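You operate a simulated robot arm through the tools that you are given. There is no shell and no other tool.

You run a simulated robot arm. Do the job below in one go: nothing can be reset, and whatever is moved stays where it is left.

## Task
Put the loose socks away by colour in the drawer over the hamper.
Fine: both grey socks on the blue liner, both red socks on the green one; shut the drawer again. Where these are worked on the way, their far stop is far enough and under half their travel is too little: drawer over the hamper.

It is judged by the outcome, as a careful person would: the job done as asked, and still so three seconds after it is handed in. It fails if anything else is knocked over, pushed out of place, dropped, spilled or broken.

## Robot
A 6-joint arm with a two-finger gripper, fixed in place. Base frame: the origin is at the foot of the arm, x ahead of it, y to its left, z up. Readings come in m, rad, newtons and seconds.
Its first joint turns from -2.601 to 2.601 rad. Payload 1.57 kg.
The TCP is the grasp point between the finger pads, 0.021 m short of the fingertips. In the tool frame z runs along the fingers and y along their closing line. The gripper opens to 0.07 m. The gripper's body begins 0.05 m behind the TCP.
Orientation is that of the tool frame in the base frame, as [roll, pitch, yaw] about the fixed x, y, z axes, in that order (R = Rz(yaw) Ry(pitch) Rx(roll)). With the fingers straight down and closing along the base's y, the tool's x points along the base's -x, its y along +y and its z along -z.

## Interface
- The arm moves only by the tool play_rows. Its argument "increments" is a list of rows, each a list of 3 entries, a list of its own where there are three numbers: the finger opening in m, from 0 to 0.07, then the shift along the tool's x, y, z in units of 300 mm (1.0 is 300 mm), then the turn, a rotation vector about the tool's x, y, z in units of 120 degrees (1.0 is 120 degrees). In form: [[claw, [dx, dy, dz], [ax, ay, az]], ...]. A call has 1 to 20 rows; each row is the pose to reach, as a shift and turn from the pose commanded when the call began, along the tool's axes at that moment. A call with a number of a shift or a turn outside -1 to 1 is refused whole. A row lasts 0.2 s, in which the tool goes at most 0.05 m and 0.15 rad; a call with a longer step from one row to the next is refused whole, and so is a gripper value outside its range. Where a pose cannot be reached the arm comes as near as it can. A force on the tool above 40 N (or 10 N above the force at the start of the call, whichever is more), or a blocked arm, ends the call early, and 0.2 s more pass. The fingers move at their own pace and stop on an object; they squeeze with about 26 N. The grip force told is the motor's: it shows also when the fingers shut on nothing. Time passes only in rows, and 0.2 s behind the last, so rows that repeat a pose let the fingers close. The reply holds the time, the measured pose of the TCP, the force on the tool along the base axes, the opening and the grip force, in the units named above and with some noise, with the torque about the TCP (base axes, N m) and any sound that the robot's microphone picked up.
- Cameras (640 x 400 px; columns grow to the right, rows downward): "scene" is fixed at [0.401, -0.5012, 1.4392]; the picture's right is [1.00, 0.07, 0.00], its down [0.03, -0.40, -0.92] and it looks along [-0.07, 0.91, -0.40] (base axes); focal length 339 px, centre (320, 200). "wrist" rides on the gripper at [0.079, 0.004, -0.081] in the tool frame; the picture's right is [-0.05, 1.00, 0.00], its down [-0.67, -0.04, -0.74] and it looks along [-0.74, -0.04, 0.67] (tool axes); focal length 256 px, centre (320, 200). There is no depth. A picture from a camera that has moved, and an enlarged one, comes with that camera's place and axes in the base frame and with its lens.
- capture(camera): a new picture of that camera. It takes no simulated time.
- raise_lower(by): slides the trunk up (or, below 0, down) by that many m; the arm rides with it, the base frame stays. It gives what a move gives, with no picture.
- close_up(camera, box): a new picture of the part [left, top, right, bottom] of that camera's present view, enlarged. It takes no simulated time.
- finish_job(): hands the job in; it is judged then, once.

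Nothing tells you positions but the pictures and the camera data. Unless the task says otherwise, let go and move clear before handing in.

The tools are called after "Request:" as a command line: name --argument value ..., lists and objects as JSON in quotes. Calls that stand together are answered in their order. play_rows: Moves the arm, as the interface text tells. Its arguments: {"type":"object","properties":{"increments":{"type":"array","items":{"type":"array"}}},"required":["increments"]} The other tools are called the same way: raise_lower (by) slides the trunk up or down; capture (camera) takes a picture; close_up (camera, box) takes an enlarged picture of a part of a camera's view; finish_job () hands the job in.

At the start:

```text
clock: 0.0
ee_pos: [0.1966, 0.7284, 1.1988]
tcp_rot: [3.141, 0.0, 3.141]
contact_force: [0.3, -0.7, 0.4]
ft_torque: [0.0, 0.02, -0.02]
gripper_width: 0.0698
finger_force: 0.2
trunk travel left (down, up): [-0.88, 0.09]
```

scene: 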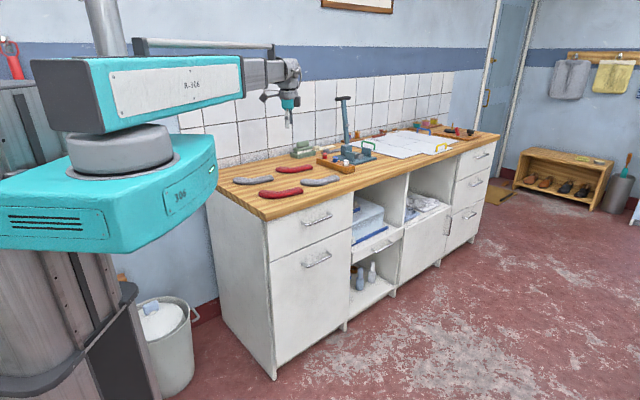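
wrist: 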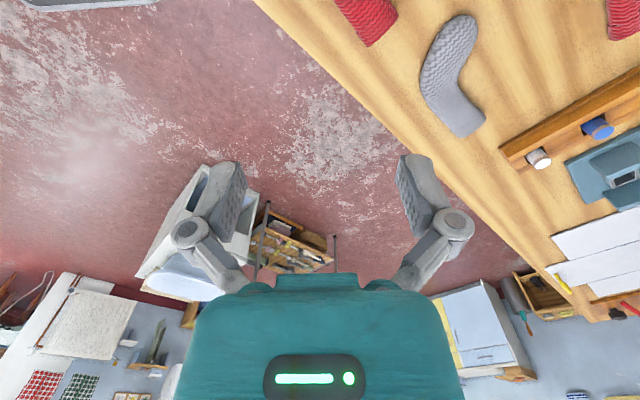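

I see a workbench with two grey and two red socks on top, and a cabinet with a top drawer and a large lower front (probably the hamper). I'll enlarge the pictures first to find exact places.

Request:
close_up --camera "scene" --box '[200, 120, 400, 245]'

Request:
close_up --camera "scene" --box '[200, 180, 400, 305]'

Request:
close_up --camera "scene" --box '[340, 110, 520, 222]'

Request:
close_up --camera "scene" --box '[0, 200, 240, 350]'

Request:
close_up --camera "scene" --box '[250, 180, 510, 380]'

```text
3.20 times, centred on (300, 182) of scene
camera zoom: at [0.401, -0.5012, 1.4392], right [1.0, 0.07, 0.0], down [0.03, -0.4, -0.92], along [-0.07, 0.91, -0.4], focal length 1085 px, centre (384, 256)
```

zoom: 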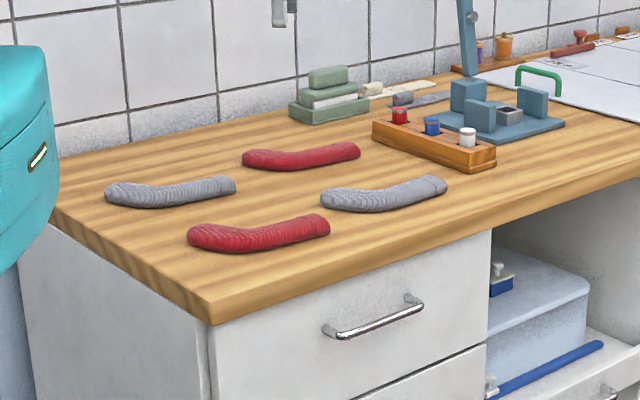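

```text
3.20 times, centred on (300, 242) of scene
camera zoom: at [0.401, -0.5012, 1.4392], right [1.0, 0.07, 0.0], down [0.03, -0.4, -0.92], along [-0.07, 0.91, -0.4], focal length 1085 px, centre (384, 64)
```

zoom: 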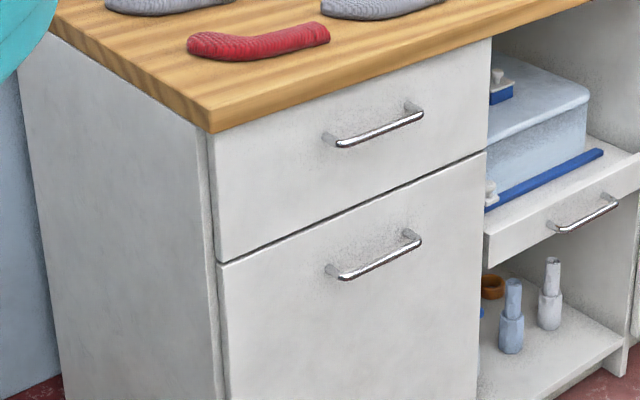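

```text
3.56 times, centred on (430, 166) of scene
camera zoom: at [0.401, -0.5012, 1.4392], right [1.0, 0.07, 0.0], down [0.03, -0.4, -0.92], along [-0.07, 0.91, -0.4], focal length 1205 px, centre (-71, 321)
```

zoom: 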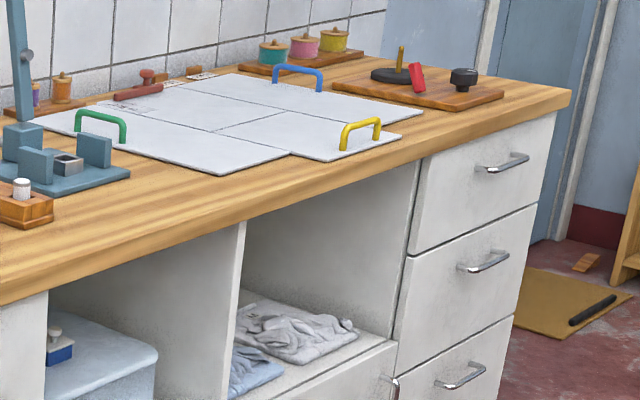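

```text
2.67 times, centred on (120, 275) of scene
camera zoom: at [0.401, -0.5012, 1.4392], right [1.0, 0.07, 0.0], down [0.03, -0.4, -0.92], along [-0.07, 0.91, -0.4], focal length 904 px, centre (853, 0)
```

zoom: 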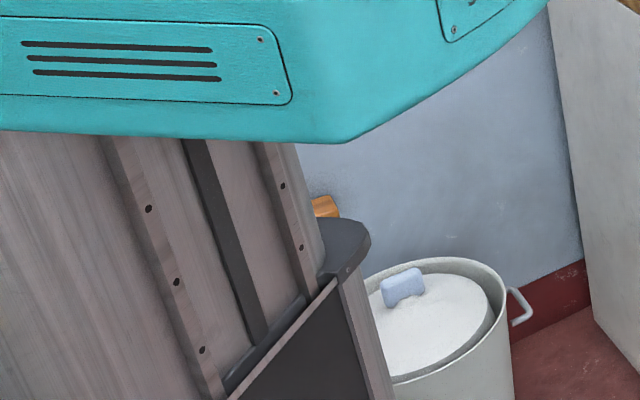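

```text
2.00 times, centred on (380, 280) of scene
camera zoom: at [0.401, -0.5012, 1.4392], right [1.0, 0.07, 0.0], down [0.03, -0.4, -0.92], along [-0.07, 0.91, -0.4], focal length 678 px, centre (200, 40)
```

zoom: 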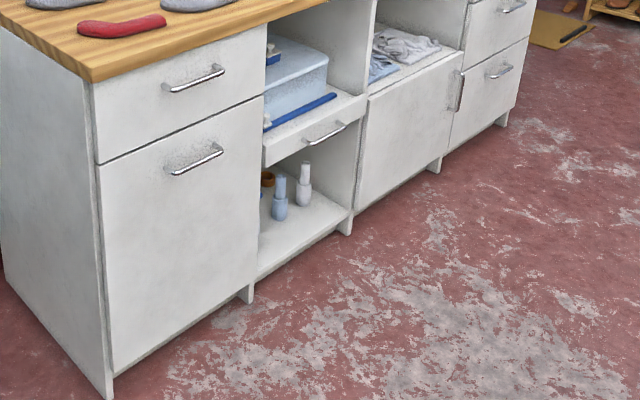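

The bench runs at about 45° to the base axes. Its front-left corner is near (0.11, 0.61), the top is at roughly z≈0.88, and the drawer handle is near (0.30, 0.76, 0.79). I'll enlarge the wrist view to pin down heights before moving.

Request:
close_up --camera "wrist" --box '[240, 0, 640, 250]'

Request:
close_up --camera "scene" --box '[210, 150, 310, 212]'

Request:
close_up --camera "scene" --box '[270, 150, 370, 212]'

Request:
close_up --camera "scene" --box '[250, 190, 370, 265]'

Request:
close_up --camera "scene" --box '[230, 40, 330, 140]'

```text
1.60 times, centred on (440, 125) of wrist
camera zoom: at [0.1164, 0.733, 1.2798], right [0.05, 1.0, 0.0], down [0.67, -0.04, 0.74], along [0.74, -0.04, -0.67], focal length 410 px, centre (128, 320)
```

zoom: 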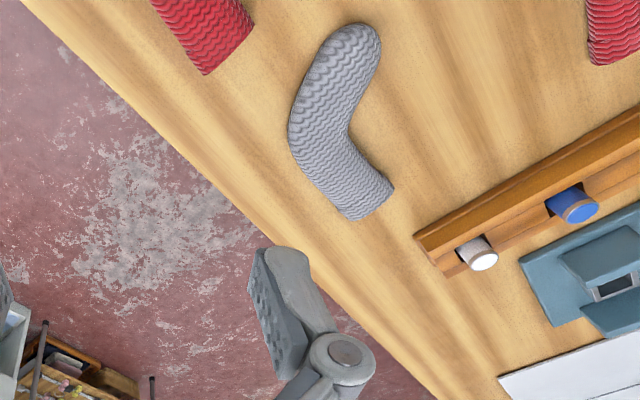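

```text
6.40 times, centred on (260, 181) of scene
camera zoom: at [0.401, -0.5012, 1.4392], right [1.0, 0.07, 0.0], down [0.03, -0.4, -0.92], along [-0.07, 0.91, -0.4], focal length 2169 px, centre (704, 322)
```

zoom: 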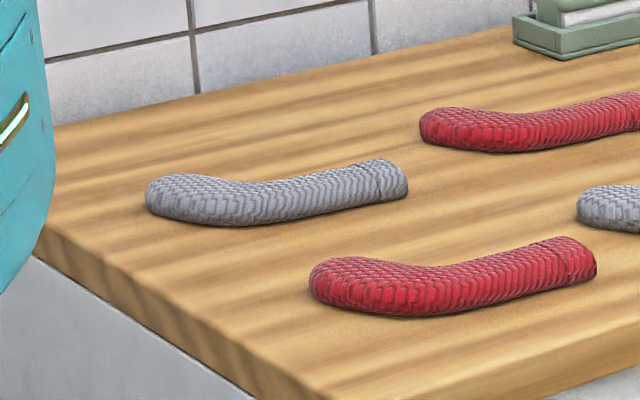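

```text
6.40 times, centred on (320, 181) of scene
camera zoom: at [0.401, -0.5012, 1.4392], right [1.0, 0.07, 0.0], down [0.03, -0.4, -0.92], along [-0.07, 0.91, -0.4], focal length 2169 px, centre (320, 322)
```

zoom: 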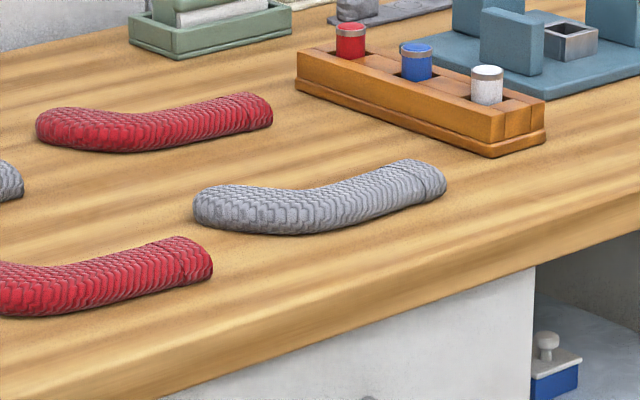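

```text
5.33 times, centred on (310, 228) of scene
camera zoom: at [0.401, -0.5012, 1.4392], right [1.0, 0.07, 0.0], down [0.03, -0.4, -0.92], along [-0.07, 0.91, -0.4], focal length 1808 px, centre (373, 53)
```

zoom: 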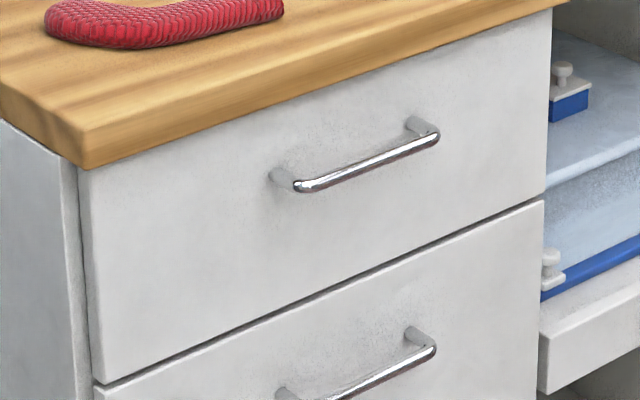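

```text
4.00 times, centred on (280, 90) of scene
camera zoom: at [0.401, -0.5012, 1.4392], right [1.0, 0.07, 0.0], down [0.03, -0.4, -0.92], along [-0.07, 0.91, -0.4], focal length 1356 px, centre (480, 640)
```

zoom: 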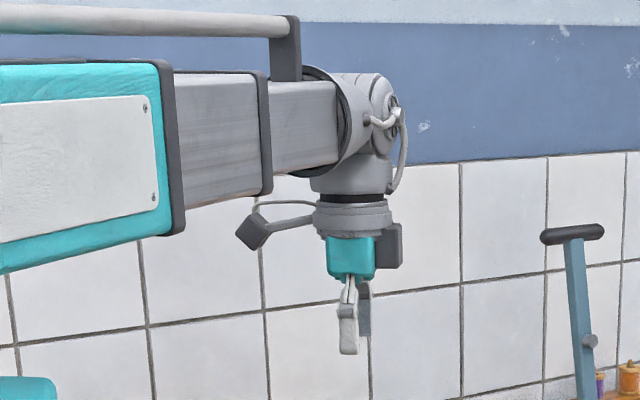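

The top surface is at z≈0.895 and the drawer bar is centred near (0.305, 0.747, 0.80), with the drawer pulling out along (0.7, −0.7). I'll swing the arm clear in front of the bench with the tool yawed 45° to line up with it, then look.

Request:
play_rows --increments '[[0.07, [-0.0845, -0.0761, 0], [0, 0, -0.0375]], [0.07, [-0.169, -0.1522, 0], [0, 0, -0.075]], [0.07, [-0.2535, -0.2283, 0], [0, 0, -0.1125]], [0.07, [-0.338, -0.3044, 0], [0, 0, -0.15]], [0.07, [-0.4225, -0.3805, 0], [0, 0, -0.1875]], [0.07, [-0.507, -0.4566, 0], [0, 0, -0.225]], [0.07, [-0.5915, -0.5327, 0], [0, 0, -0.2625]], [0.07, [-0.676, -0.6088, 0], [0, 0, -0.3]], [0.07, [-0.7605, -0.6849, 0], [0, 0, -0.3375]], [0.07, [-0.845, -0.761, 0], [0, 0, -0.375]]]'

Request:
capture --camera "scene"

Request:
capture --camera "wrist"

```text
clock: 2.2
ee_pos: [0.4497, 0.4999, 1.1982]
tcp_rot: [-3.14, 0.001, -2.356]
contact_force: [-0.1, -0.3, 0.3]
ft_torque: [0.01, -0.01, -0.03]
gripper_width: 0.0699
finger_force: 0.0
trunk travel left (down, up): [-0.88, 0.09]
```

```text
taken
```

scene: 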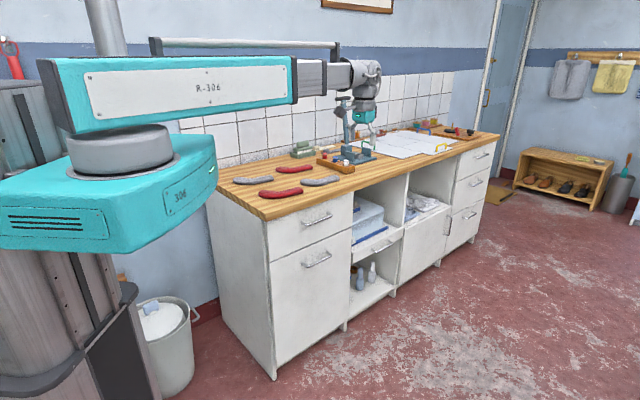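

```text
taken
camera wrist: at [0.3912, 0.4472, 1.2798], right [-0.67, 0.74, 0.0], down [0.5, 0.45, 0.74], along [0.55, 0.5, -0.67], focal length 256 px, centre (320, 200)
```

wrist: 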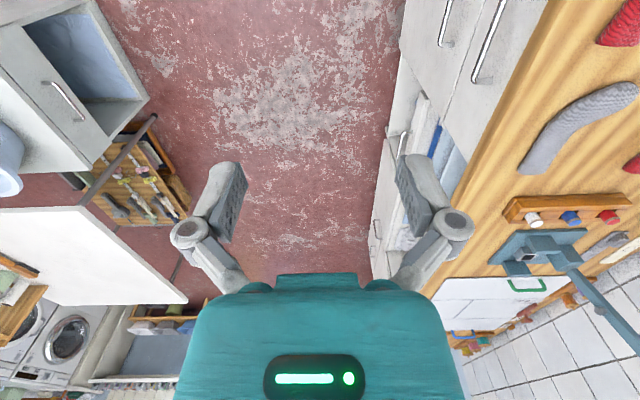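

The arm now stands in front of the bench. I also see other furniture on the far left of the wrist view, so I'll check that before I settle which drawer is "over the hamper".

Request:
close_up --camera "wrist" --box '[0, 0, 240, 150]'

Request:
close_up --camera "wrist" --box '[0, 200, 240, 400]'

Request:
close_up --camera "wrist" --box '[360, 0, 640, 175]'

```text
2.67 times, centred on (120, 75) of wrist
camera zoom: at [0.3912, 0.4472, 1.2798], right [-0.67, 0.74, 0.0], down [0.5, 0.45, 0.74], along [0.55, 0.5, -0.67], focal length 683 px, centre (853, 533)
```

zoom: 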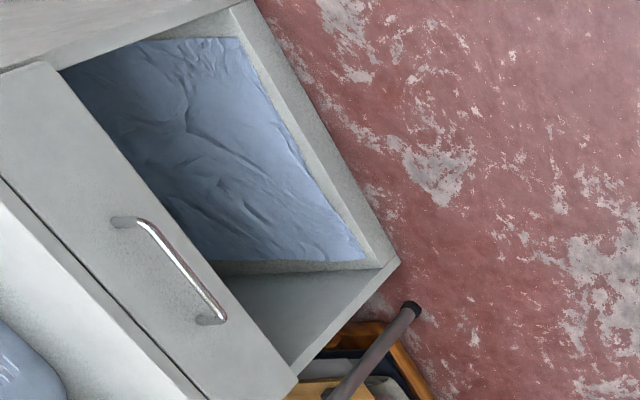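

```text
2.00 times, centred on (120, 300) of wrist
camera zoom: at [0.3912, 0.4472, 1.2798], right [-0.67, 0.74, 0.0], down [0.5, 0.45, 0.74], along [0.55, 0.5, -0.67], focal length 512 px, centre (720, 0)
```

zoom: 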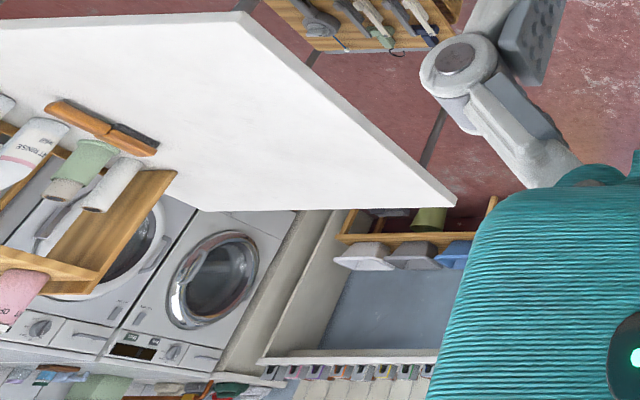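

```text
2.29 times, centred on (500, 88) of wrist
camera zoom: at [0.3912, 0.4472, 1.2798], right [-0.67, 0.74, 0.0], down [0.5, 0.45, 0.74], along [0.55, 0.5, -0.67], focal length 585 px, centre (-91, 457)
```

zoom: 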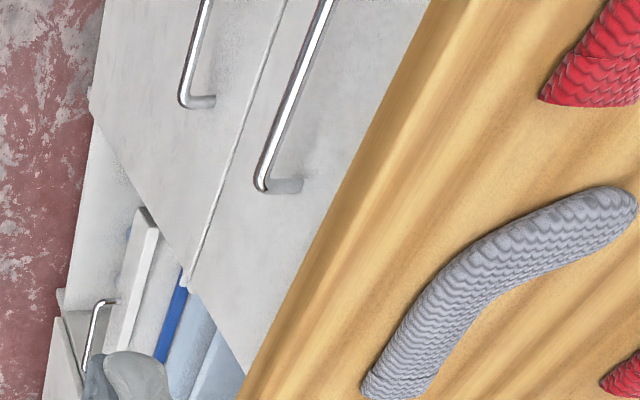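

There is a second cabinet across from the bench with an open bin holding blue cloth, which could be a hamper too. I'll turn the wrist camera to look that way before deciding.

Request:
play_rows --increments '[[0.07, [0, 0, 0], [0, 0, 0.07]], [0.07, [0, 0, 0], [0, 0, 0.14]], [0.07, [0, 0, 0], [0, 0, 0.21]], [0.07, [0, 0, 0], [0, 0, 0.28]], [0.07, [0, 0, 0], [0, 0, 0.35]], [0.07, [0, 0, 0], [0, 0, 0.42]], [0.07, [0, 0, 0], [0, 0, 0.49]], [0.07, [0, 0, 0], [0, 0, 0.56]], [0.07, [0, 0, 0], [0, 0, 0.63]], [0.07, [0, 0, 0], [0, 0, 0.7]], [0.07, [0, 0, 0], [0, 0, 0.75]]]'

Request:
capture --camera "wrist"

```text
clock: 4.6
ee_pos: [0.4504, 0.5003, 1.1987]
tcp_rot: [-3.14, 0.0, 2.355]
contact_force: [0.5, 0.3, 0.4]
ft_torque: [0.0, 0.0, -0.03]
gripper_width: 0.0699
finger_force: 0.1
trunk travel left (down, up): [-0.88, 0.09]
```

```text
taken
camera wrist: at [0.3962, 0.5599, 1.2798], right [0.75, 0.67, 0.0], down [0.44, -0.5, 0.74], along [0.5, -0.56, -0.67], focal length 256 px, centre (320, 200)
```

wrist: 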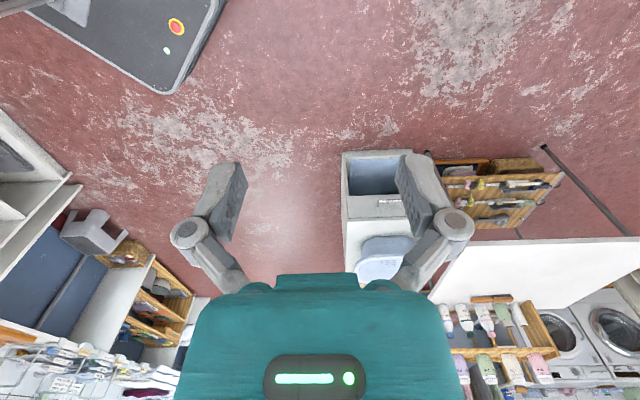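

Request:
close_up --camera "wrist" --box '[330, 130, 490, 290]'

Request:
close_up --camera "wrist" --box '[0, 90, 240, 400]'

Request:
close_up --camera "wrist" --box '[420, 120, 640, 400]'

```text
2.50 times, centred on (410, 210) of wrist
camera zoom: at [0.3962, 0.5599, 1.2798], right [0.75, 0.67, 0.0], down [0.44, -0.5, 0.74], along [0.5, -0.56, -0.67], focal length 640 px, centre (95, 175)
```

zoom: 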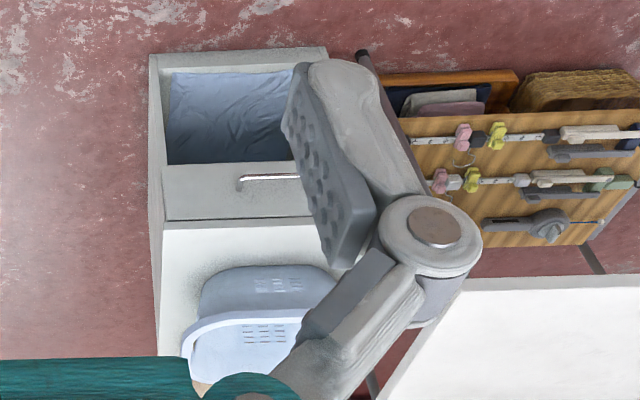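

```text
1.29 times, centred on (120, 245) of wrist
camera zoom: at [0.3962, 0.5599, 1.2798], right [0.75, 0.67, 0.0], down [0.44, -0.5, 0.74], along [0.5, -0.56, -0.67], focal length 330 px, centre (578, 142)
```

zoom: 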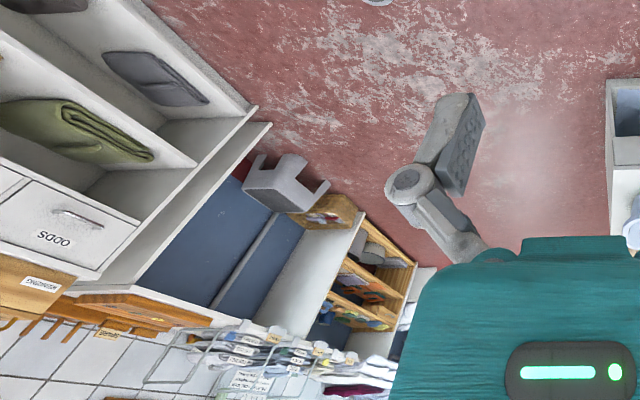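

```text
1.43 times, centred on (530, 260) of wrist
camera zoom: at [0.3962, 0.5599, 1.2798], right [0.75, 0.67, 0.0], down [0.44, -0.5, 0.74], along [0.5, -0.56, -0.67], focal length 366 px, centre (20, 114)
```

zoom: 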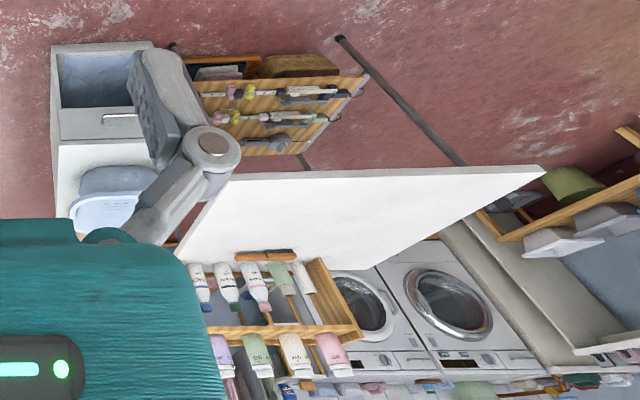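

That other cabinet is about 1.3 m off and out of reach, so the drawer meant is the bench's top-left one, above the tall pull-out front. I'll turn the tool back in line with the bench and lower it in front of that drawer.

Request:
play_rows --increments '[[0.07, [0, 0.02, 0.07], [0, 0, -0.07]], [0.07, [0, 0.04, 0.14], [0, 0, -0.14]], [0.07, [0, 0.06, 0.21], [0, 0, -0.21]], [0.07, [0, 0.08, 0.28], [0, 0, -0.28]], [0.07, [0, 0.1, 0.35], [0, 0, -0.35]], [0.07, [0, 0.12, 0.42], [0, 0, -0.42]], [0.07, [0, 0.14, 0.49], [0, 0, -0.49]], [0.07, [0, 0.16, 0.56], [0, 0, -0.56]], [0.07, [0, 0.18, 0.63], [0, 0, -0.63]], [0.07, [0, 0.2, 0.7], [0, 0, -0.7]], [0.07, [0, 0.24, 0.83], [0, 0, -0.75]]]'

Request:
capture --camera "scene"

Request:
capture --camera "wrist"

```text
clock: 7.0
ee_pos: [0.5012, 0.5489, 1.1989]
tcp_rot: [-3.141, 0.001, -2.355]
contact_force: [1.0, 0.1, 0.3]
ft_torque: [-0.01, 0.02, 0.01]
gripper_width: 0.0697
finger_force: 0.0
out of reach, approached as far as the arm can: row 1, 2, 3, 4, 5, 6, 7, 8, 9, 10, 11
trunk travel left (down, up): [-0.88, 0.09]
```

```text
taken
```

scene: 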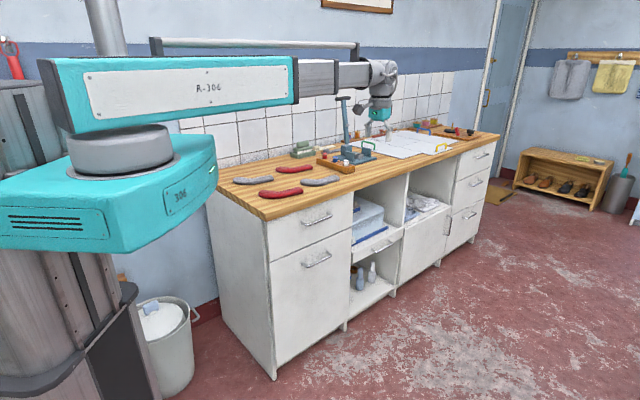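

```text
taken
camera wrist: at [0.4416, 0.4961, 1.2796], right [-0.67, 0.74, 0.0], down [0.5, 0.45, 0.74], along [0.55, 0.5, -0.67], focal length 256 px, centre (320, 200)
```

wrist: 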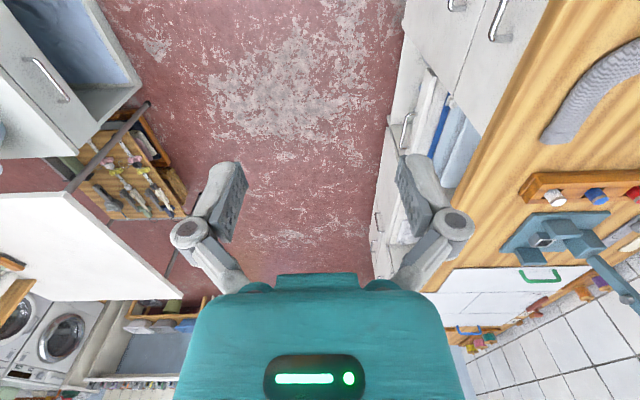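

The arm can't go lower by itself here; the height seems to come from the trunk. I'll check what the commanded pose is now and whether the arm can move up on its own.

Request:
play_rows --increments '[[0.07, [0, 0, 0], [0, 0, 0]]]'

Request:
play_rows --increments '[[0.07, [0, 0, -0.1], [0, 0, 0]], [0.07, [0, 0, -0.2], [0, 0, 0]]]'

```text
clock: 7.4
ee_pos: [0.5014, 0.5483, 1.1984]
tcp_rot: [-3.142, -0.001, -2.356]
contact_force: [-0.2, 0.0, 0.8]
ft_torque: [0.03, -0.03, 0.02]
gripper_width: 0.07
finger_force: 0.1
trunk travel left (down, up): [-0.88, 0.09]
```

```text
clock: 8.0
ee_pos: [0.5012, 0.5483, 1.1993]
tcp_rot: [-3.141, -0.001, -2.355]
contact_force: [-0.4, 0.3, -0.5]
ft_torque: [0.0, -0.01, 0.0]
gripper_width: 0.0699
finger_force: 0.1
out of reach, approached as far as the arm can: row 1, 2
trunk travel left (down, up): [-0.88, 0.09]
```

Vertical motion belongs only to the trunk: the arm works in a plane. I'll tilt the tool toward the drawer front a little, to measure how far the wrist centre is from the TCP.

Request:
play_rows --increments '[[0.07, [0, 0.0805, -0.0053], [-0.0625, 0, 0]], [0.07, [0, 0.1596, -0.021], [-0.125, 0, 0]], [0.07, [0, 0.236, -0.0469], [-0.1875, 0, 0]], [0.07, [0, 0.3083, -0.0826], [-0.25, 0, 0]]]'

```text
clock: 9.0
ee_pos: [0.4343, 0.6131, 1.2241]
tcp_rot: [2.617, 0.0, -2.356]
contact_force: [0.6, 0.4, 0.1]
ft_torque: [-0.01, 0.01, 0.0]
gripper_width: 0.0702
finger_force: 0.2
trunk travel left (down, up): [-0.88, 0.09]
```

Request:
play_rows --increments '[[0.07, [0, 0.0805, -0.0053], [-0.0625, 0, 0]], [0.07, [0, 0.1596, -0.021], [-0.125, 0, 0]], [0.07, [0, 0.236, -0.0469], [-0.1875, 0, 0]], [0.07, [0, 0.3083, -0.0826], [-0.25, 0, 0]], [0.07, [0, 0.3754, -0.1274], [-0.3125, 0, 0]], [0.07, [0, 0.4361, -0.1806], [-0.375, 0, 0]], [0.07, [0, 0.4893, -0.2412], [-0.4375, 0, 0]], [0.07, [0, 0.5341, -0.3083], [-0.5, 0, 0]]]'

Request:
capture --camera "scene"

Request:
capture --camera "wrist"

```text
clock: 10.8
ee_pos: [0.3696, 0.6802, 1.3847]
tcp_rot: [1.568, 0.001, -2.357]
contact_force: [-0.1, 0.5, -0.3]
ft_torque: [-0.01, -0.01, -0.02]
gripper_width: 0.0698
finger_force: 0.0
trunk travel left (down, up): [-0.88, 0.09]
```

```text
taken
```

scene: 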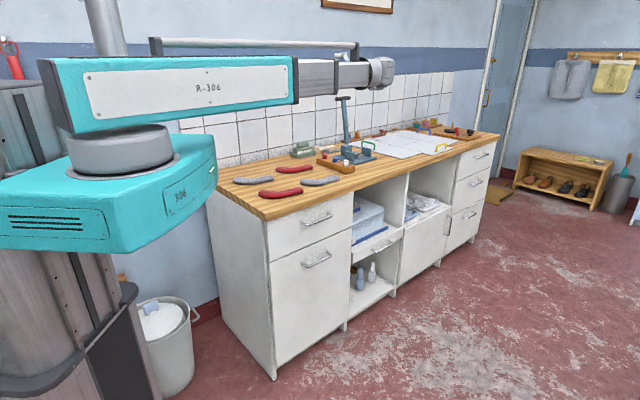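

```text
taken
camera wrist: at [0.3698, 0.5663, 1.3892], right [0.04, 0.04, 1.0], down [1.0, -0.06, -0.04], along [0.05, 1.0, -0.04], focal length 256 px, centre (320, 200)
```

wrist: 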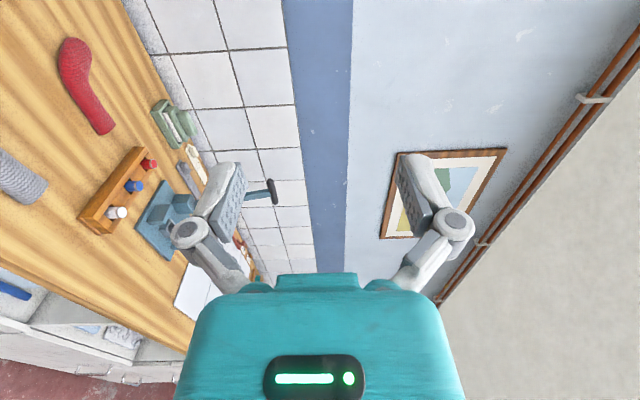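

The tool now points horizontally at the bench front, with the wrist centre 0.185 m behind the TCP. I'll back off slightly and lower the trunk in steps towards handle height.

Request:
play_rows --increments '[[0.07, [0, 0, -0.1], [0, 0, 0]], [0.07, [0, 0, -0.2], [0, 0, 0]]]'

Request:
raise_lower --by -0.25

Request:
capture --camera "scene"

Request:
capture --camera "wrist"

```text
clock: 11.4
ee_pos: [0.4117, 0.6354, 1.3852]
tcp_rot: [1.568, 0.001, -2.357]
contact_force: [-0.7, 0.4, 0.1]
ft_torque: [-0.01, 0.02, -0.03]
gripper_width: 0.07
finger_force: 0.0
out of reach, approached as far as the arm can: row 2
trunk travel left (down, up): [-0.88, 0.09]
```

```text
clock: 14.0
ee_pos: [0.4104, 0.6366, 1.1349]
tcp_rot: [1.569, -0.001, -2.356]
contact_force: [-0.6, 0.1, -0.7]
ft_torque: [0.01, 0.0, -0.01]
gripper_width: 0.0702
finger_force: 0.1
trunk travel left (down, up): [-0.63, 0.34]
```

```text
taken
```

scene: 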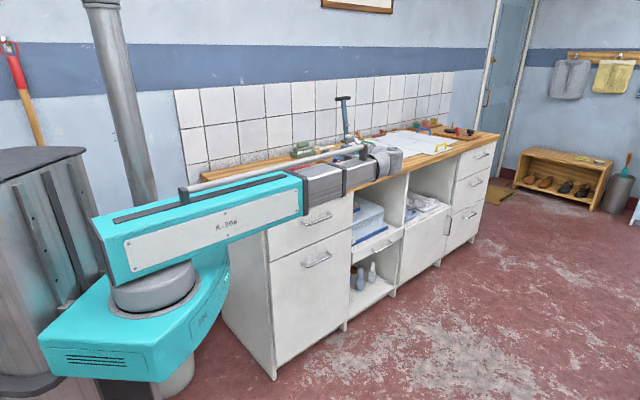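

```text
taken
camera wrist: at [0.4116, 0.5227, 1.1392], right [0.04, 0.04, 1.0], down [1.0, -0.06, -0.04], along [0.05, 1.0, -0.04], focal length 256 px, centre (320, 200)
```

wrist: 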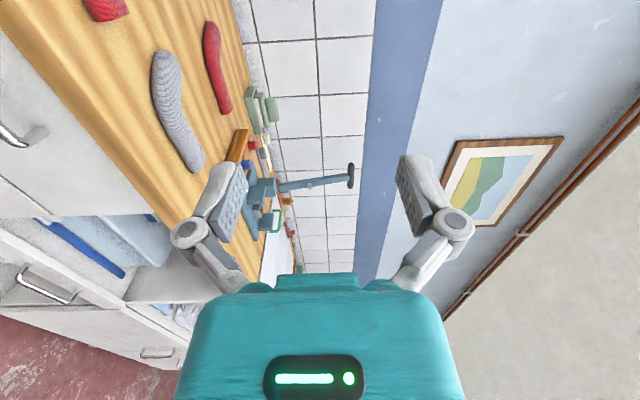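

The drawer front is now in view. Before lowering further I want to be sure that the carriage clears the bin standing next to the trunk.

Request:
close_up --camera "scene" --box '[20, 220, 260, 400]'

Request:
close_up --camera "scene" --box '[260, 130, 420, 230]'

```text
2.22 times, centred on (140, 310) of scene
camera zoom: at [0.401, -0.5012, 1.4392], right [1.0, 0.07, 0.0], down [0.03, -0.4, -0.92], along [-0.07, 0.91, -0.4], focal length 753 px, centre (720, -44)
```

zoom: 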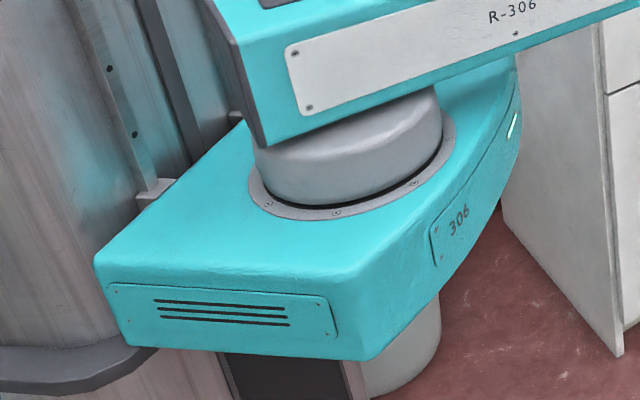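

```text
4.00 times, centred on (340, 180) of scene
camera zoom: at [0.401, -0.5012, 1.4392], right [1.0, 0.07, 0.0], down [0.03, -0.4, -0.92], along [-0.07, 0.91, -0.4], focal length 1356 px, centre (240, 280)
```

zoom: 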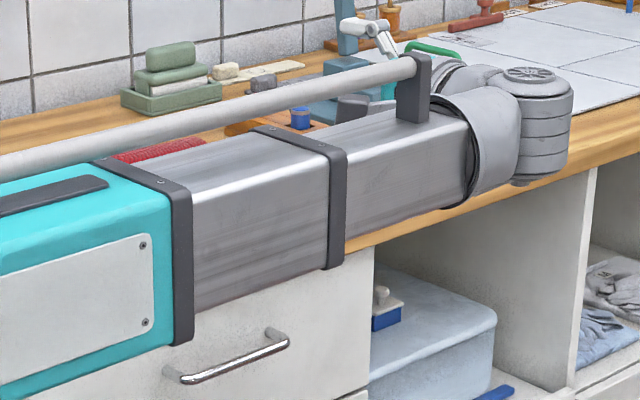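

The carriage bottom stays well above the bin and off to its side, so lowering is safe. I'll turn the tool heading 20° to stay inside the wrist's limit during the pull, then lower again.

Request:
play_rows --increments '[[0.07, [0, 0, 0], [0, -0.0556, 0]], [0.07, [0, 0, 0], [0, -0.1111, 0]], [0.07, [0, 0, 0], [0, -0.1667, 0]]]'

Request:
raise_lower --by -0.25

Request:
capture --camera "scene"

Request:
capture --camera "wrist"

```text
clock: 14.8
ee_pos: [0.4102, 0.6349, 1.1351]
tcp_rot: [1.568, 0.0, -2.707]
contact_force: [1.5, -1.8, -0.4]
ft_torque: [-0.01, 0.02, 0.0]
gripper_width: 0.07
finger_force: 0.1
trunk travel left (down, up): [-0.63, 0.34]
```

```text
clock: 17.4
ee_pos: [0.4104, 0.6353, 0.8844]
tcp_rot: [1.569, 0.001, -2.705]
contact_force: [0.0, 0.0, 0.2]
ft_torque: [0.01, 0.02, -0.01]
gripper_width: 0.0699
finger_force: 0.0
trunk travel left (down, up): [-0.38, 0.59]
```

```text
taken
```

scene: 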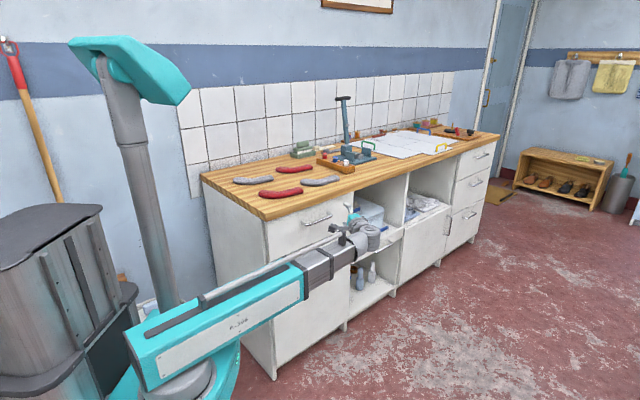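

```text
taken
camera wrist: at [0.3727, 0.5287, 0.8892], right [0.05, 0.02, 1.0], down [0.92, -0.39, -0.04], along [0.39, 0.92, -0.04], focal length 256 px, centre (320, 200)
```

wrist: 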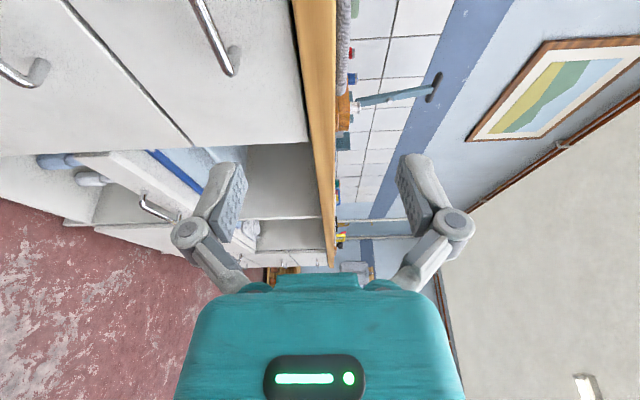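

Request:
close_up --camera "wrist" --box '[150, 0, 350, 125]'

Request:
close_up --camera "scene" --box '[270, 180, 410, 268]'

```text
3.20 times, centred on (250, 62) of wrist
camera zoom: at [0.3727, 0.5287, 0.8892], right [0.05, 0.02, 1.0], down [0.92, -0.39, -0.04], along [0.39, 0.92, -0.04], focal length 819 px, centre (544, 640)
```

zoom: 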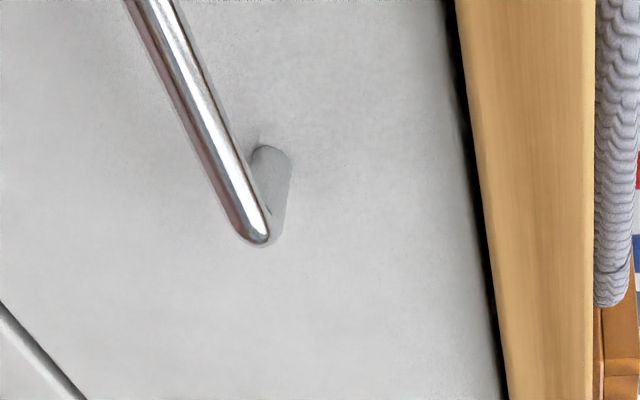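

```text
4.55 times, centred on (340, 224) of scene
camera zoom: at [0.401, -0.5012, 1.4392], right [1.0, 0.07, 0.0], down [0.03, -0.4, -0.92], along [-0.07, 0.91, -0.4], focal length 1541 px, centre (229, 91)
```

zoom: 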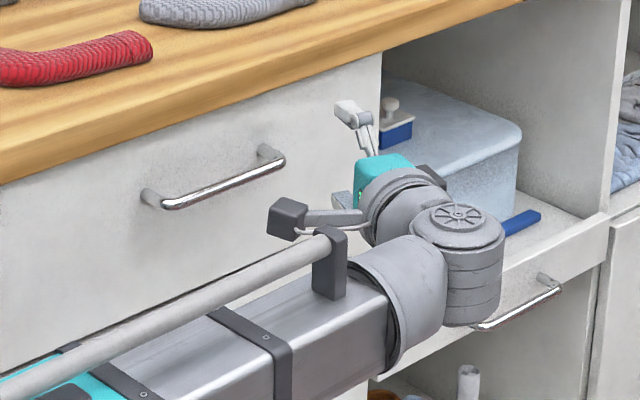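

The bar should be about 0.15–0.18 m ahead of the fingers and a bit lower. I'll lower to about bar height and use the second view to triangulate it.

Request:
raise_lower --by -0.088

Request:
capture --camera "wrist"

Request:
close_up --camera "wrist" --box '[220, 0, 420, 125]'

```text
clock: 18.6
ee_pos: [0.4106, 0.6353, 0.7961]
tcp_rot: [1.569, 0.0, -2.706]
contact_force: [0.1, 0.1, 0.5]
ft_torque: [-0.01, -0.03, -0.01]
gripper_width: 0.0699
finger_force: 0.1
trunk travel left (down, up): [-0.292, 0.678]
```

```text
taken
camera wrist: at [0.3727, 0.5287, 0.8012], right [0.05, 0.02, 1.0], down [0.92, -0.39, -0.04], along [0.39, 0.92, -0.04], focal length 256 px, centre (320, 200)
```

wrist: 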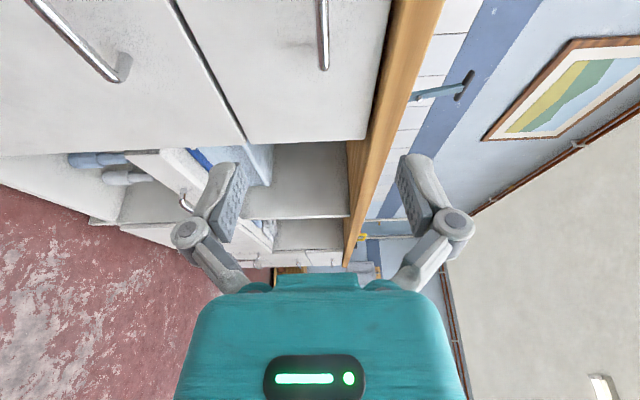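

```text
3.20 times, centred on (320, 62) of wrist
camera zoom: at [0.3727, 0.5287, 0.8012], right [0.05, 0.02, 1.0], down [0.92, -0.39, -0.04], along [0.39, 0.92, -0.04], focal length 819 px, centre (320, 640)
```

zoom: 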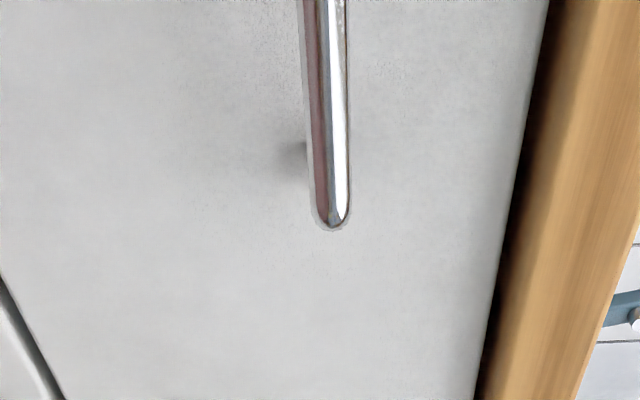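

Triangulation puts the bar centre at about (0.306, 0.746, 0.799), with its axis about 27 mm in front of the drawer. I'll raise 3 mm and slide the open fingers around it.

Request:
raise_lower --by 0.003

Request:
play_rows --increments '[[0.07, [0.0319, 0, 0.0923], [0, 0, 0]], [0.07, [0.0637, 0, 0.1845], [0, 0, 0]], [0.07, [0.0956, 0, 0.2768], [0, 0, 0]], [0.07, [0.1274, 0, 0.369], [0, 0, 0]], [0.07, [0.1434, 0, 0.4152], [0, 0, 0]], [0.07, [0.1593, 0, 0.4613], [0, 0, 0]]]'

Request:
capture --camera "wrist"

Request:
close_up --camera "scene" --box '[260, 180, 400, 268]'

```text
clock: 19.1
ee_pos: [0.4101, 0.6357, 0.7999]
tcp_rot: [1.57, 0.001, -2.705]
contact_force: [0.5, 0.0, -0.2]
ft_torque: [0.02, 0.0, 0.06]
gripper_width: 0.0702
finger_force: 0.1
trunk travel left (down, up): [-0.295, 0.675]
```

```text
clock: 20.5
ee_pos: [0.3095, 0.742, 0.8005]
tcp_rot: [1.57, -0.001, -2.705]
contact_force: [0.0, -0.1, -0.3]
ft_torque: [0.02, -0.03, -0.01]
gripper_width: 0.07
finger_force: 0.0
trunk travel left (down, up): [-0.295, 0.675]
```

```text
taken
camera wrist: at [0.2709, 0.6341, 0.8043], right [0.05, 0.02, 1.0], down [0.92, -0.39, -0.04], along [0.39, 0.92, -0.04], focal length 256 px, centre (320, 200)
```

wrist: 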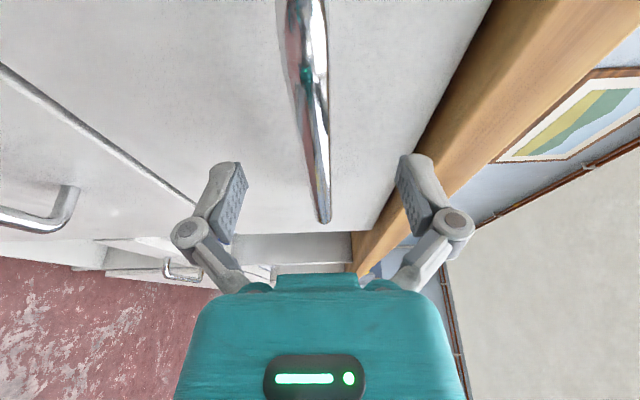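

```text
4.55 times, centred on (330, 224) of scene
camera zoom: at [0.401, -0.5012, 1.4392], right [1.0, 0.07, 0.0], down [0.03, -0.4, -0.92], along [-0.07, 0.91, -0.4], focal length 1541 px, centre (274, 91)
```

zoom: 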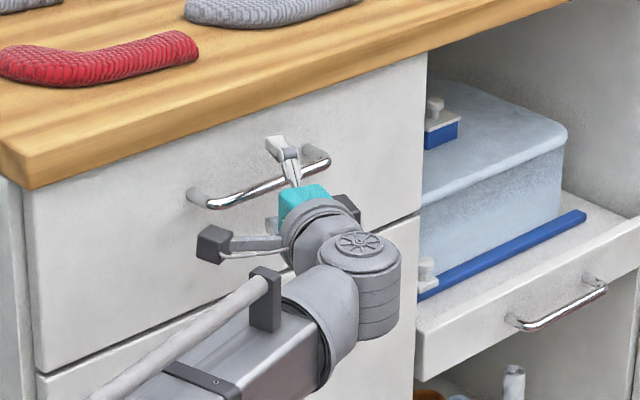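

The bar sits between the open fingers. Closing the gripper on it.

Request:
play_rows --increments '[[0.0, [0, 0, 0], [0, 0, 0]], [0.0, [0, 0, 0], [0, 0, 0]], [0.0, [0, 0, 0], [0, 0, 0]], [0.0, [0, 0, 0], [0, 0, 0]], [0.0, [0, 0, 0], [0, 0, 0]]]'

Request:
close_up --camera "wrist" --box '[160, 50, 480, 300]'

```text
clock: 21.7
ee_pos: [0.31, 0.7408, 0.7993]
tcp_rot: [1.568, 0.0, -2.705]
contact_force: [0.2, -6.2, -7.4]
ft_torque: [-0.02, -0.05, -0.19]
gripper_width: 0.0112
finger_force: 31.9
trunk travel left (down, up): [-0.295, 0.675]
```

```text
1.60 times, centred on (320, 175) of wrist
camera zoom: at [0.271, 0.6337, 0.8039], right [0.05, 0.02, 1.0], down [0.92, -0.39, -0.04], along [0.39, 0.92, -0.04], focal length 410 px, centre (320, 240)
```

zoom: 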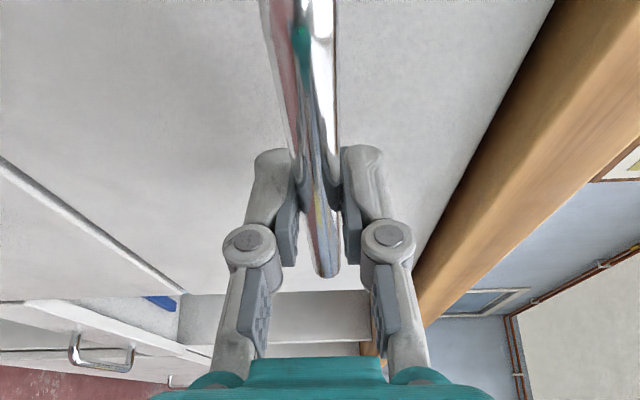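

The grip on the bar is firm (11 mm). I'll pull straight out slowly for the first few centimetres.

Request:
play_rows --increments '[[0.0, [-0.0114, 0, -0.0313], [0, 0, 0]], [0.0, [-0.0228, 0, -0.0626], [0, 0, 0]], [0.0, [-0.0456, 0, -0.1253], [0, 0, 0]], [0.0, [-0.0684, 0, -0.1879], [0, 0, 0]]]'

Request:
capture --camera "scene"

```text
clock: 22.7
ee_pos: [0.3511, 0.6995, 0.8006]
tcp_rot: [1.569, 0.0, -2.705]
contact_force: [-2.1, -3.6, -8.5]
ft_torque: [-0.04, -0.02, 0.57]
gripper_width: 0.0113
finger_force: 31.7
trunk travel left (down, up): [-0.295, 0.675]
```

```text
taken
```

scene: 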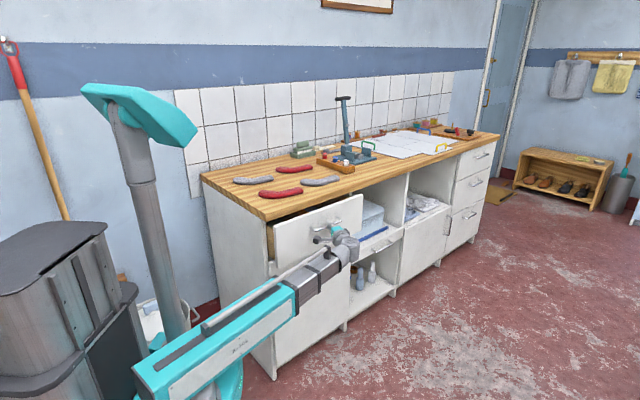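

The drawer follows easily. I'll keep pulling outward in further small steps.

Request:
play_rows --increments '[[0.0, [-0.0228, 0, -0.0626], [0, 0, 0]], [0.0, [-0.0456, 0, -0.1253], [0, 0, 0]], [0.0, [-0.0684, 0, -0.1879], [0, 0, 0]], [0.0, [-0.0912, 0, -0.2506], [0, 0, 0]], [0.0, [-0.114, 0, -0.3132], [0, 0, 0]], [0.0, [-0.1368, 0, -0.3759], [0, 0, 0]], [0.0, [-0.1596, 0, -0.4385], [0, 0, 0]], [0.0, [-0.1824, 0, -0.5012], [0, 0, 0]]]'

Request:
capture --camera "scene"

```text
clock: 24.5
ee_pos: [0.4641, 0.5846, 0.7997]
tcp_rot: [1.571, 0.0, -2.706]
contact_force: [-9.1, -9.8, -11.9]
ft_torque: [-0.08, -0.01, 0.4]
gripper_width: 0.0113
finger_force: 31.9
trunk travel left (down, up): [-0.295, 0.675]
```

```text
taken
```

scene: 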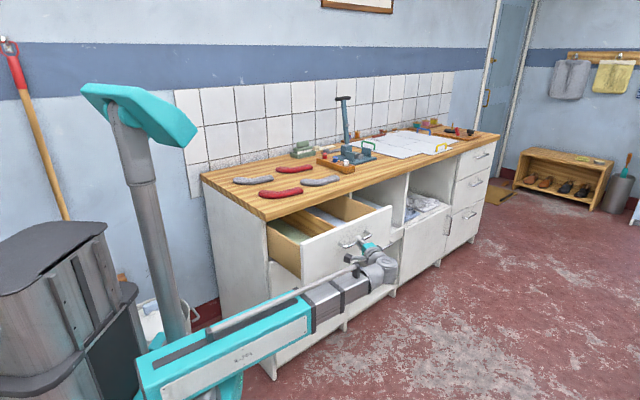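

Request:
close_up --camera "scene" --box '[250, 180, 410, 290]'

```text
3.64 times, centred on (330, 235) of scene
camera zoom: at [0.401, -0.5012, 1.4392], right [1.0, 0.07, 0.0], down [0.03, -0.4, -0.92], along [-0.07, 0.91, -0.4], focal length 1233 px, centre (284, 73)
```

zoom: 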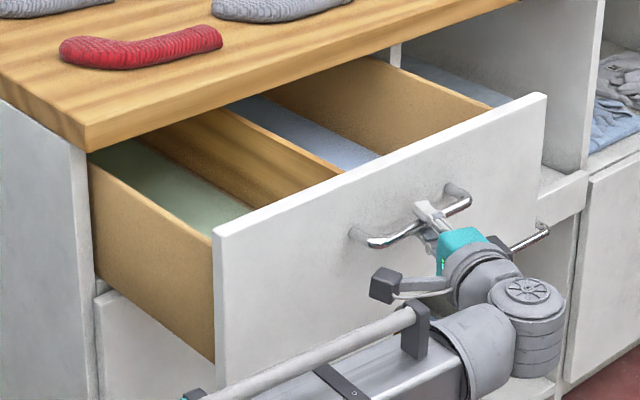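

The drawer holds two compartments: a green liner on the left and a blue liner on the right. I'll pull it further, with a slight correction for the true slide direction.

Request:
play_rows --increments '[[0.0, [-0.0204, 0, -0.0635], [0, 0, 0]], [0.0, [-0.0408, 0, -0.127], [0, 0, 0]], [0.0, [-0.0612, 0, -0.1905], [0, 0, 0]], [0.0, [-0.0816, 0, -0.254], [0, 0, 0]]]'

Request:
close_up --camera "scene" --box '[240, 180, 430, 300]'

```text
clock: 25.5
ee_pos: [0.5208, 0.5282, 0.7986]
tcp_rot: [1.568, -0.003, -2.707]
contact_force: [5.7, 6.0, -1.3]
ft_torque: [0.02, 0.01, 0.15]
gripper_width: 0.0114
finger_force: 32.3
trunk travel left (down, up): [-0.295, 0.675]
```

```text
3.33 times, centred on (335, 240) of scene
camera zoom: at [0.401, -0.5012, 1.4392], right [1.0, 0.07, 0.0], down [0.03, -0.4, -0.92], along [-0.07, 0.91, -0.4], focal length 1130 px, centre (270, 67)
```

zoom: 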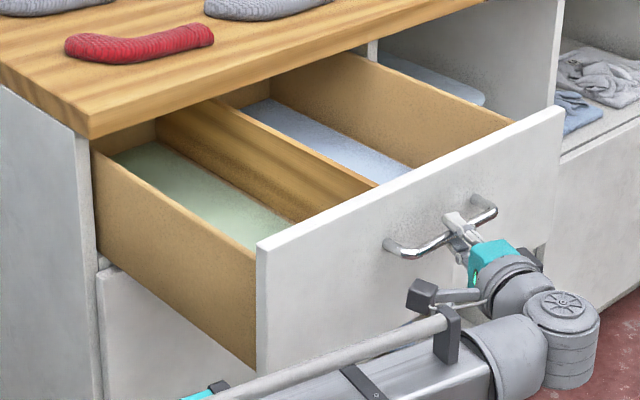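

The drawer is open about 0.30 m and both liners are in clear view. I'll let go of the bar and back straight out.

Request:
play_rows --increments '[[0.07, [0, 0, 0], [0, 0, 0]], [0.07, [0, 0, 0], [0, 0, 0]], [0.07, [0, 0, 0], [0, 0, 0]], [0.07, [0, 0, 0], [0, 0, 0]], [0.07, [0, 0, 0], [0, 0, 0]], [0.07, [0, 0, -0.07], [0, 0, 0]], [0.07, [0, 0, -0.14], [0, 0, 0]], [0.07, [0, 0, -0.21], [0, 0, 0]]]'

Request:
capture --camera "wrist"

Request:
capture --camera "scene"

```text
clock: 27.3
ee_pos: [0.5449, 0.4697, 0.7996]
tcp_rot: [1.568, -0.001, -2.705]
contact_force: [-0.8, 0.1, 0.8]
ft_torque: [0.01, -0.03, 0.02]
gripper_width: 0.07
finger_force: 0.1
trunk travel left (down, up): [-0.295, 0.675]
```

```text
taken
camera wrist: at [0.5077, 0.3629, 0.8041], right [0.05, 0.02, 1.0], down [0.92, -0.39, -0.04], along [0.39, 0.92, -0.04], focal length 256 px, centre (320, 200)
```

wrist: 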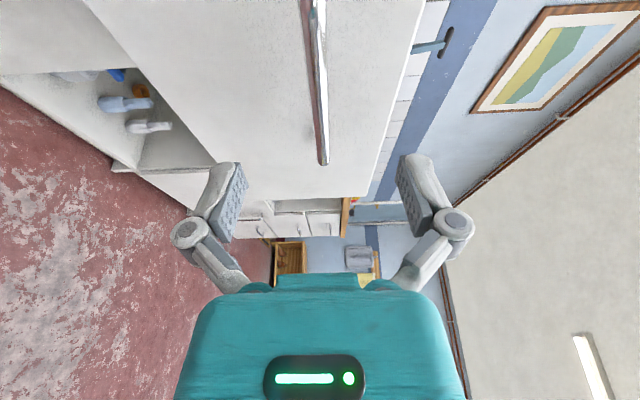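

```text
taken
```

scene: 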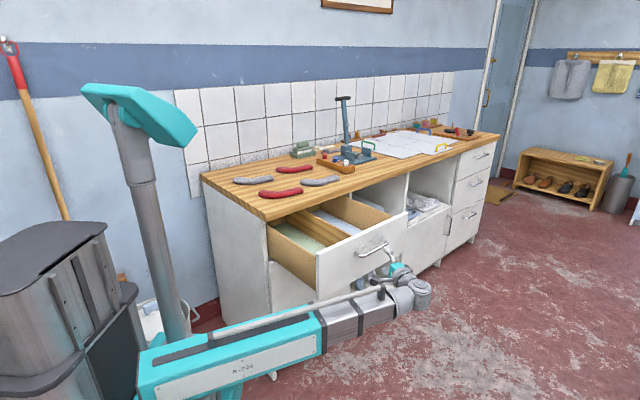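

The handle is free. Raising the trunk, then turning the tool straight down again.

Request:
raise_lower --by 0.4

Request:
play_rows --increments '[[0.07, [0, -0.0805, -0.0053], [0.0625, 0, 0]], [0.07, [0, -0.1596, -0.021], [0.125, 0, 0]], [0.07, [0, -0.236, -0.0469], [0.1875, 0, 0]], [0.07, [0, -0.3083, -0.0826], [0.25, 0, 0]], [0.07, [0, -0.3754, -0.1274], [0.3125, 0, 0]], [0.07, [0, -0.4361, -0.1806], [0.375, 0, 0]], [0.07, [0, -0.4893, -0.2412], [0.4375, 0, 0]], [0.07, [0, -0.5341, -0.3083], [0.5, 0, 0]], [0.07, [0, -0.5698, -0.3807], [0.5625, 0, 0]], [0.07, [0, -0.5957, -0.4571], [0.625, 0, 0]], [0.07, [0, -0.6114, -0.5362], [0.6875, 0, 0]], [0.07, [0, -0.6167, -0.6167], [0.75, 0, 0]]]'

Request:
capture --camera "wrist"

Request:
capture --camera "scene"

```text
clock: 31.1
ee_pos: [0.5459, 0.4716, 1.2002]
tcp_rot: [1.571, 0.0, -2.704]
contact_force: [0.4, 0.0, -0.5]
ft_torque: [-0.02, 0.03, 0.01]
gripper_width: 0.0699
finger_force: 0.0
trunk travel left (down, up): [-0.695, 0.275]
```

```text
clock: 33.7
ee_pos: [0.6234, 0.302, 1.0132]
tcp_rot: [-3.141, -0.001, -2.706]
contact_force: [-0.9, 0.6, 0.7]
ft_torque: [-0.02, -0.01, 0.02]
gripper_width: 0.0698
finger_force: 0.0
trunk travel left (down, up): [-0.695, 0.275]
```

```text
taken
camera wrist: at [0.5493, 0.273, 1.0948], right [-0.37, 0.93, 0.0], down [0.62, 0.25, 0.74], along [0.69, 0.28, -0.67], focal length 256 px, centre (320, 200)
```

wrist: 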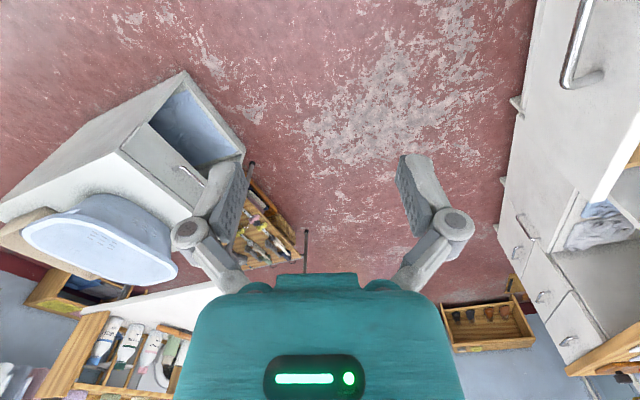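

```text
taken
```

scene: 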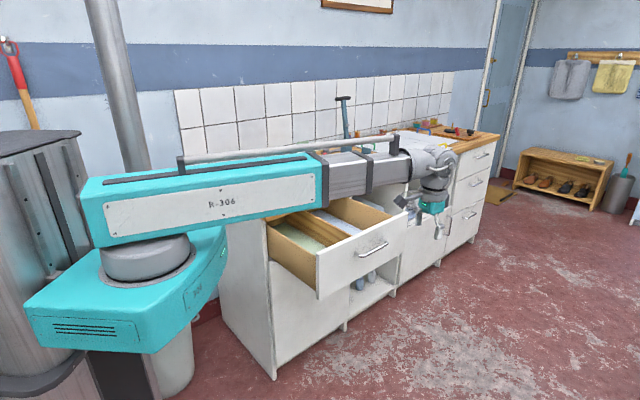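

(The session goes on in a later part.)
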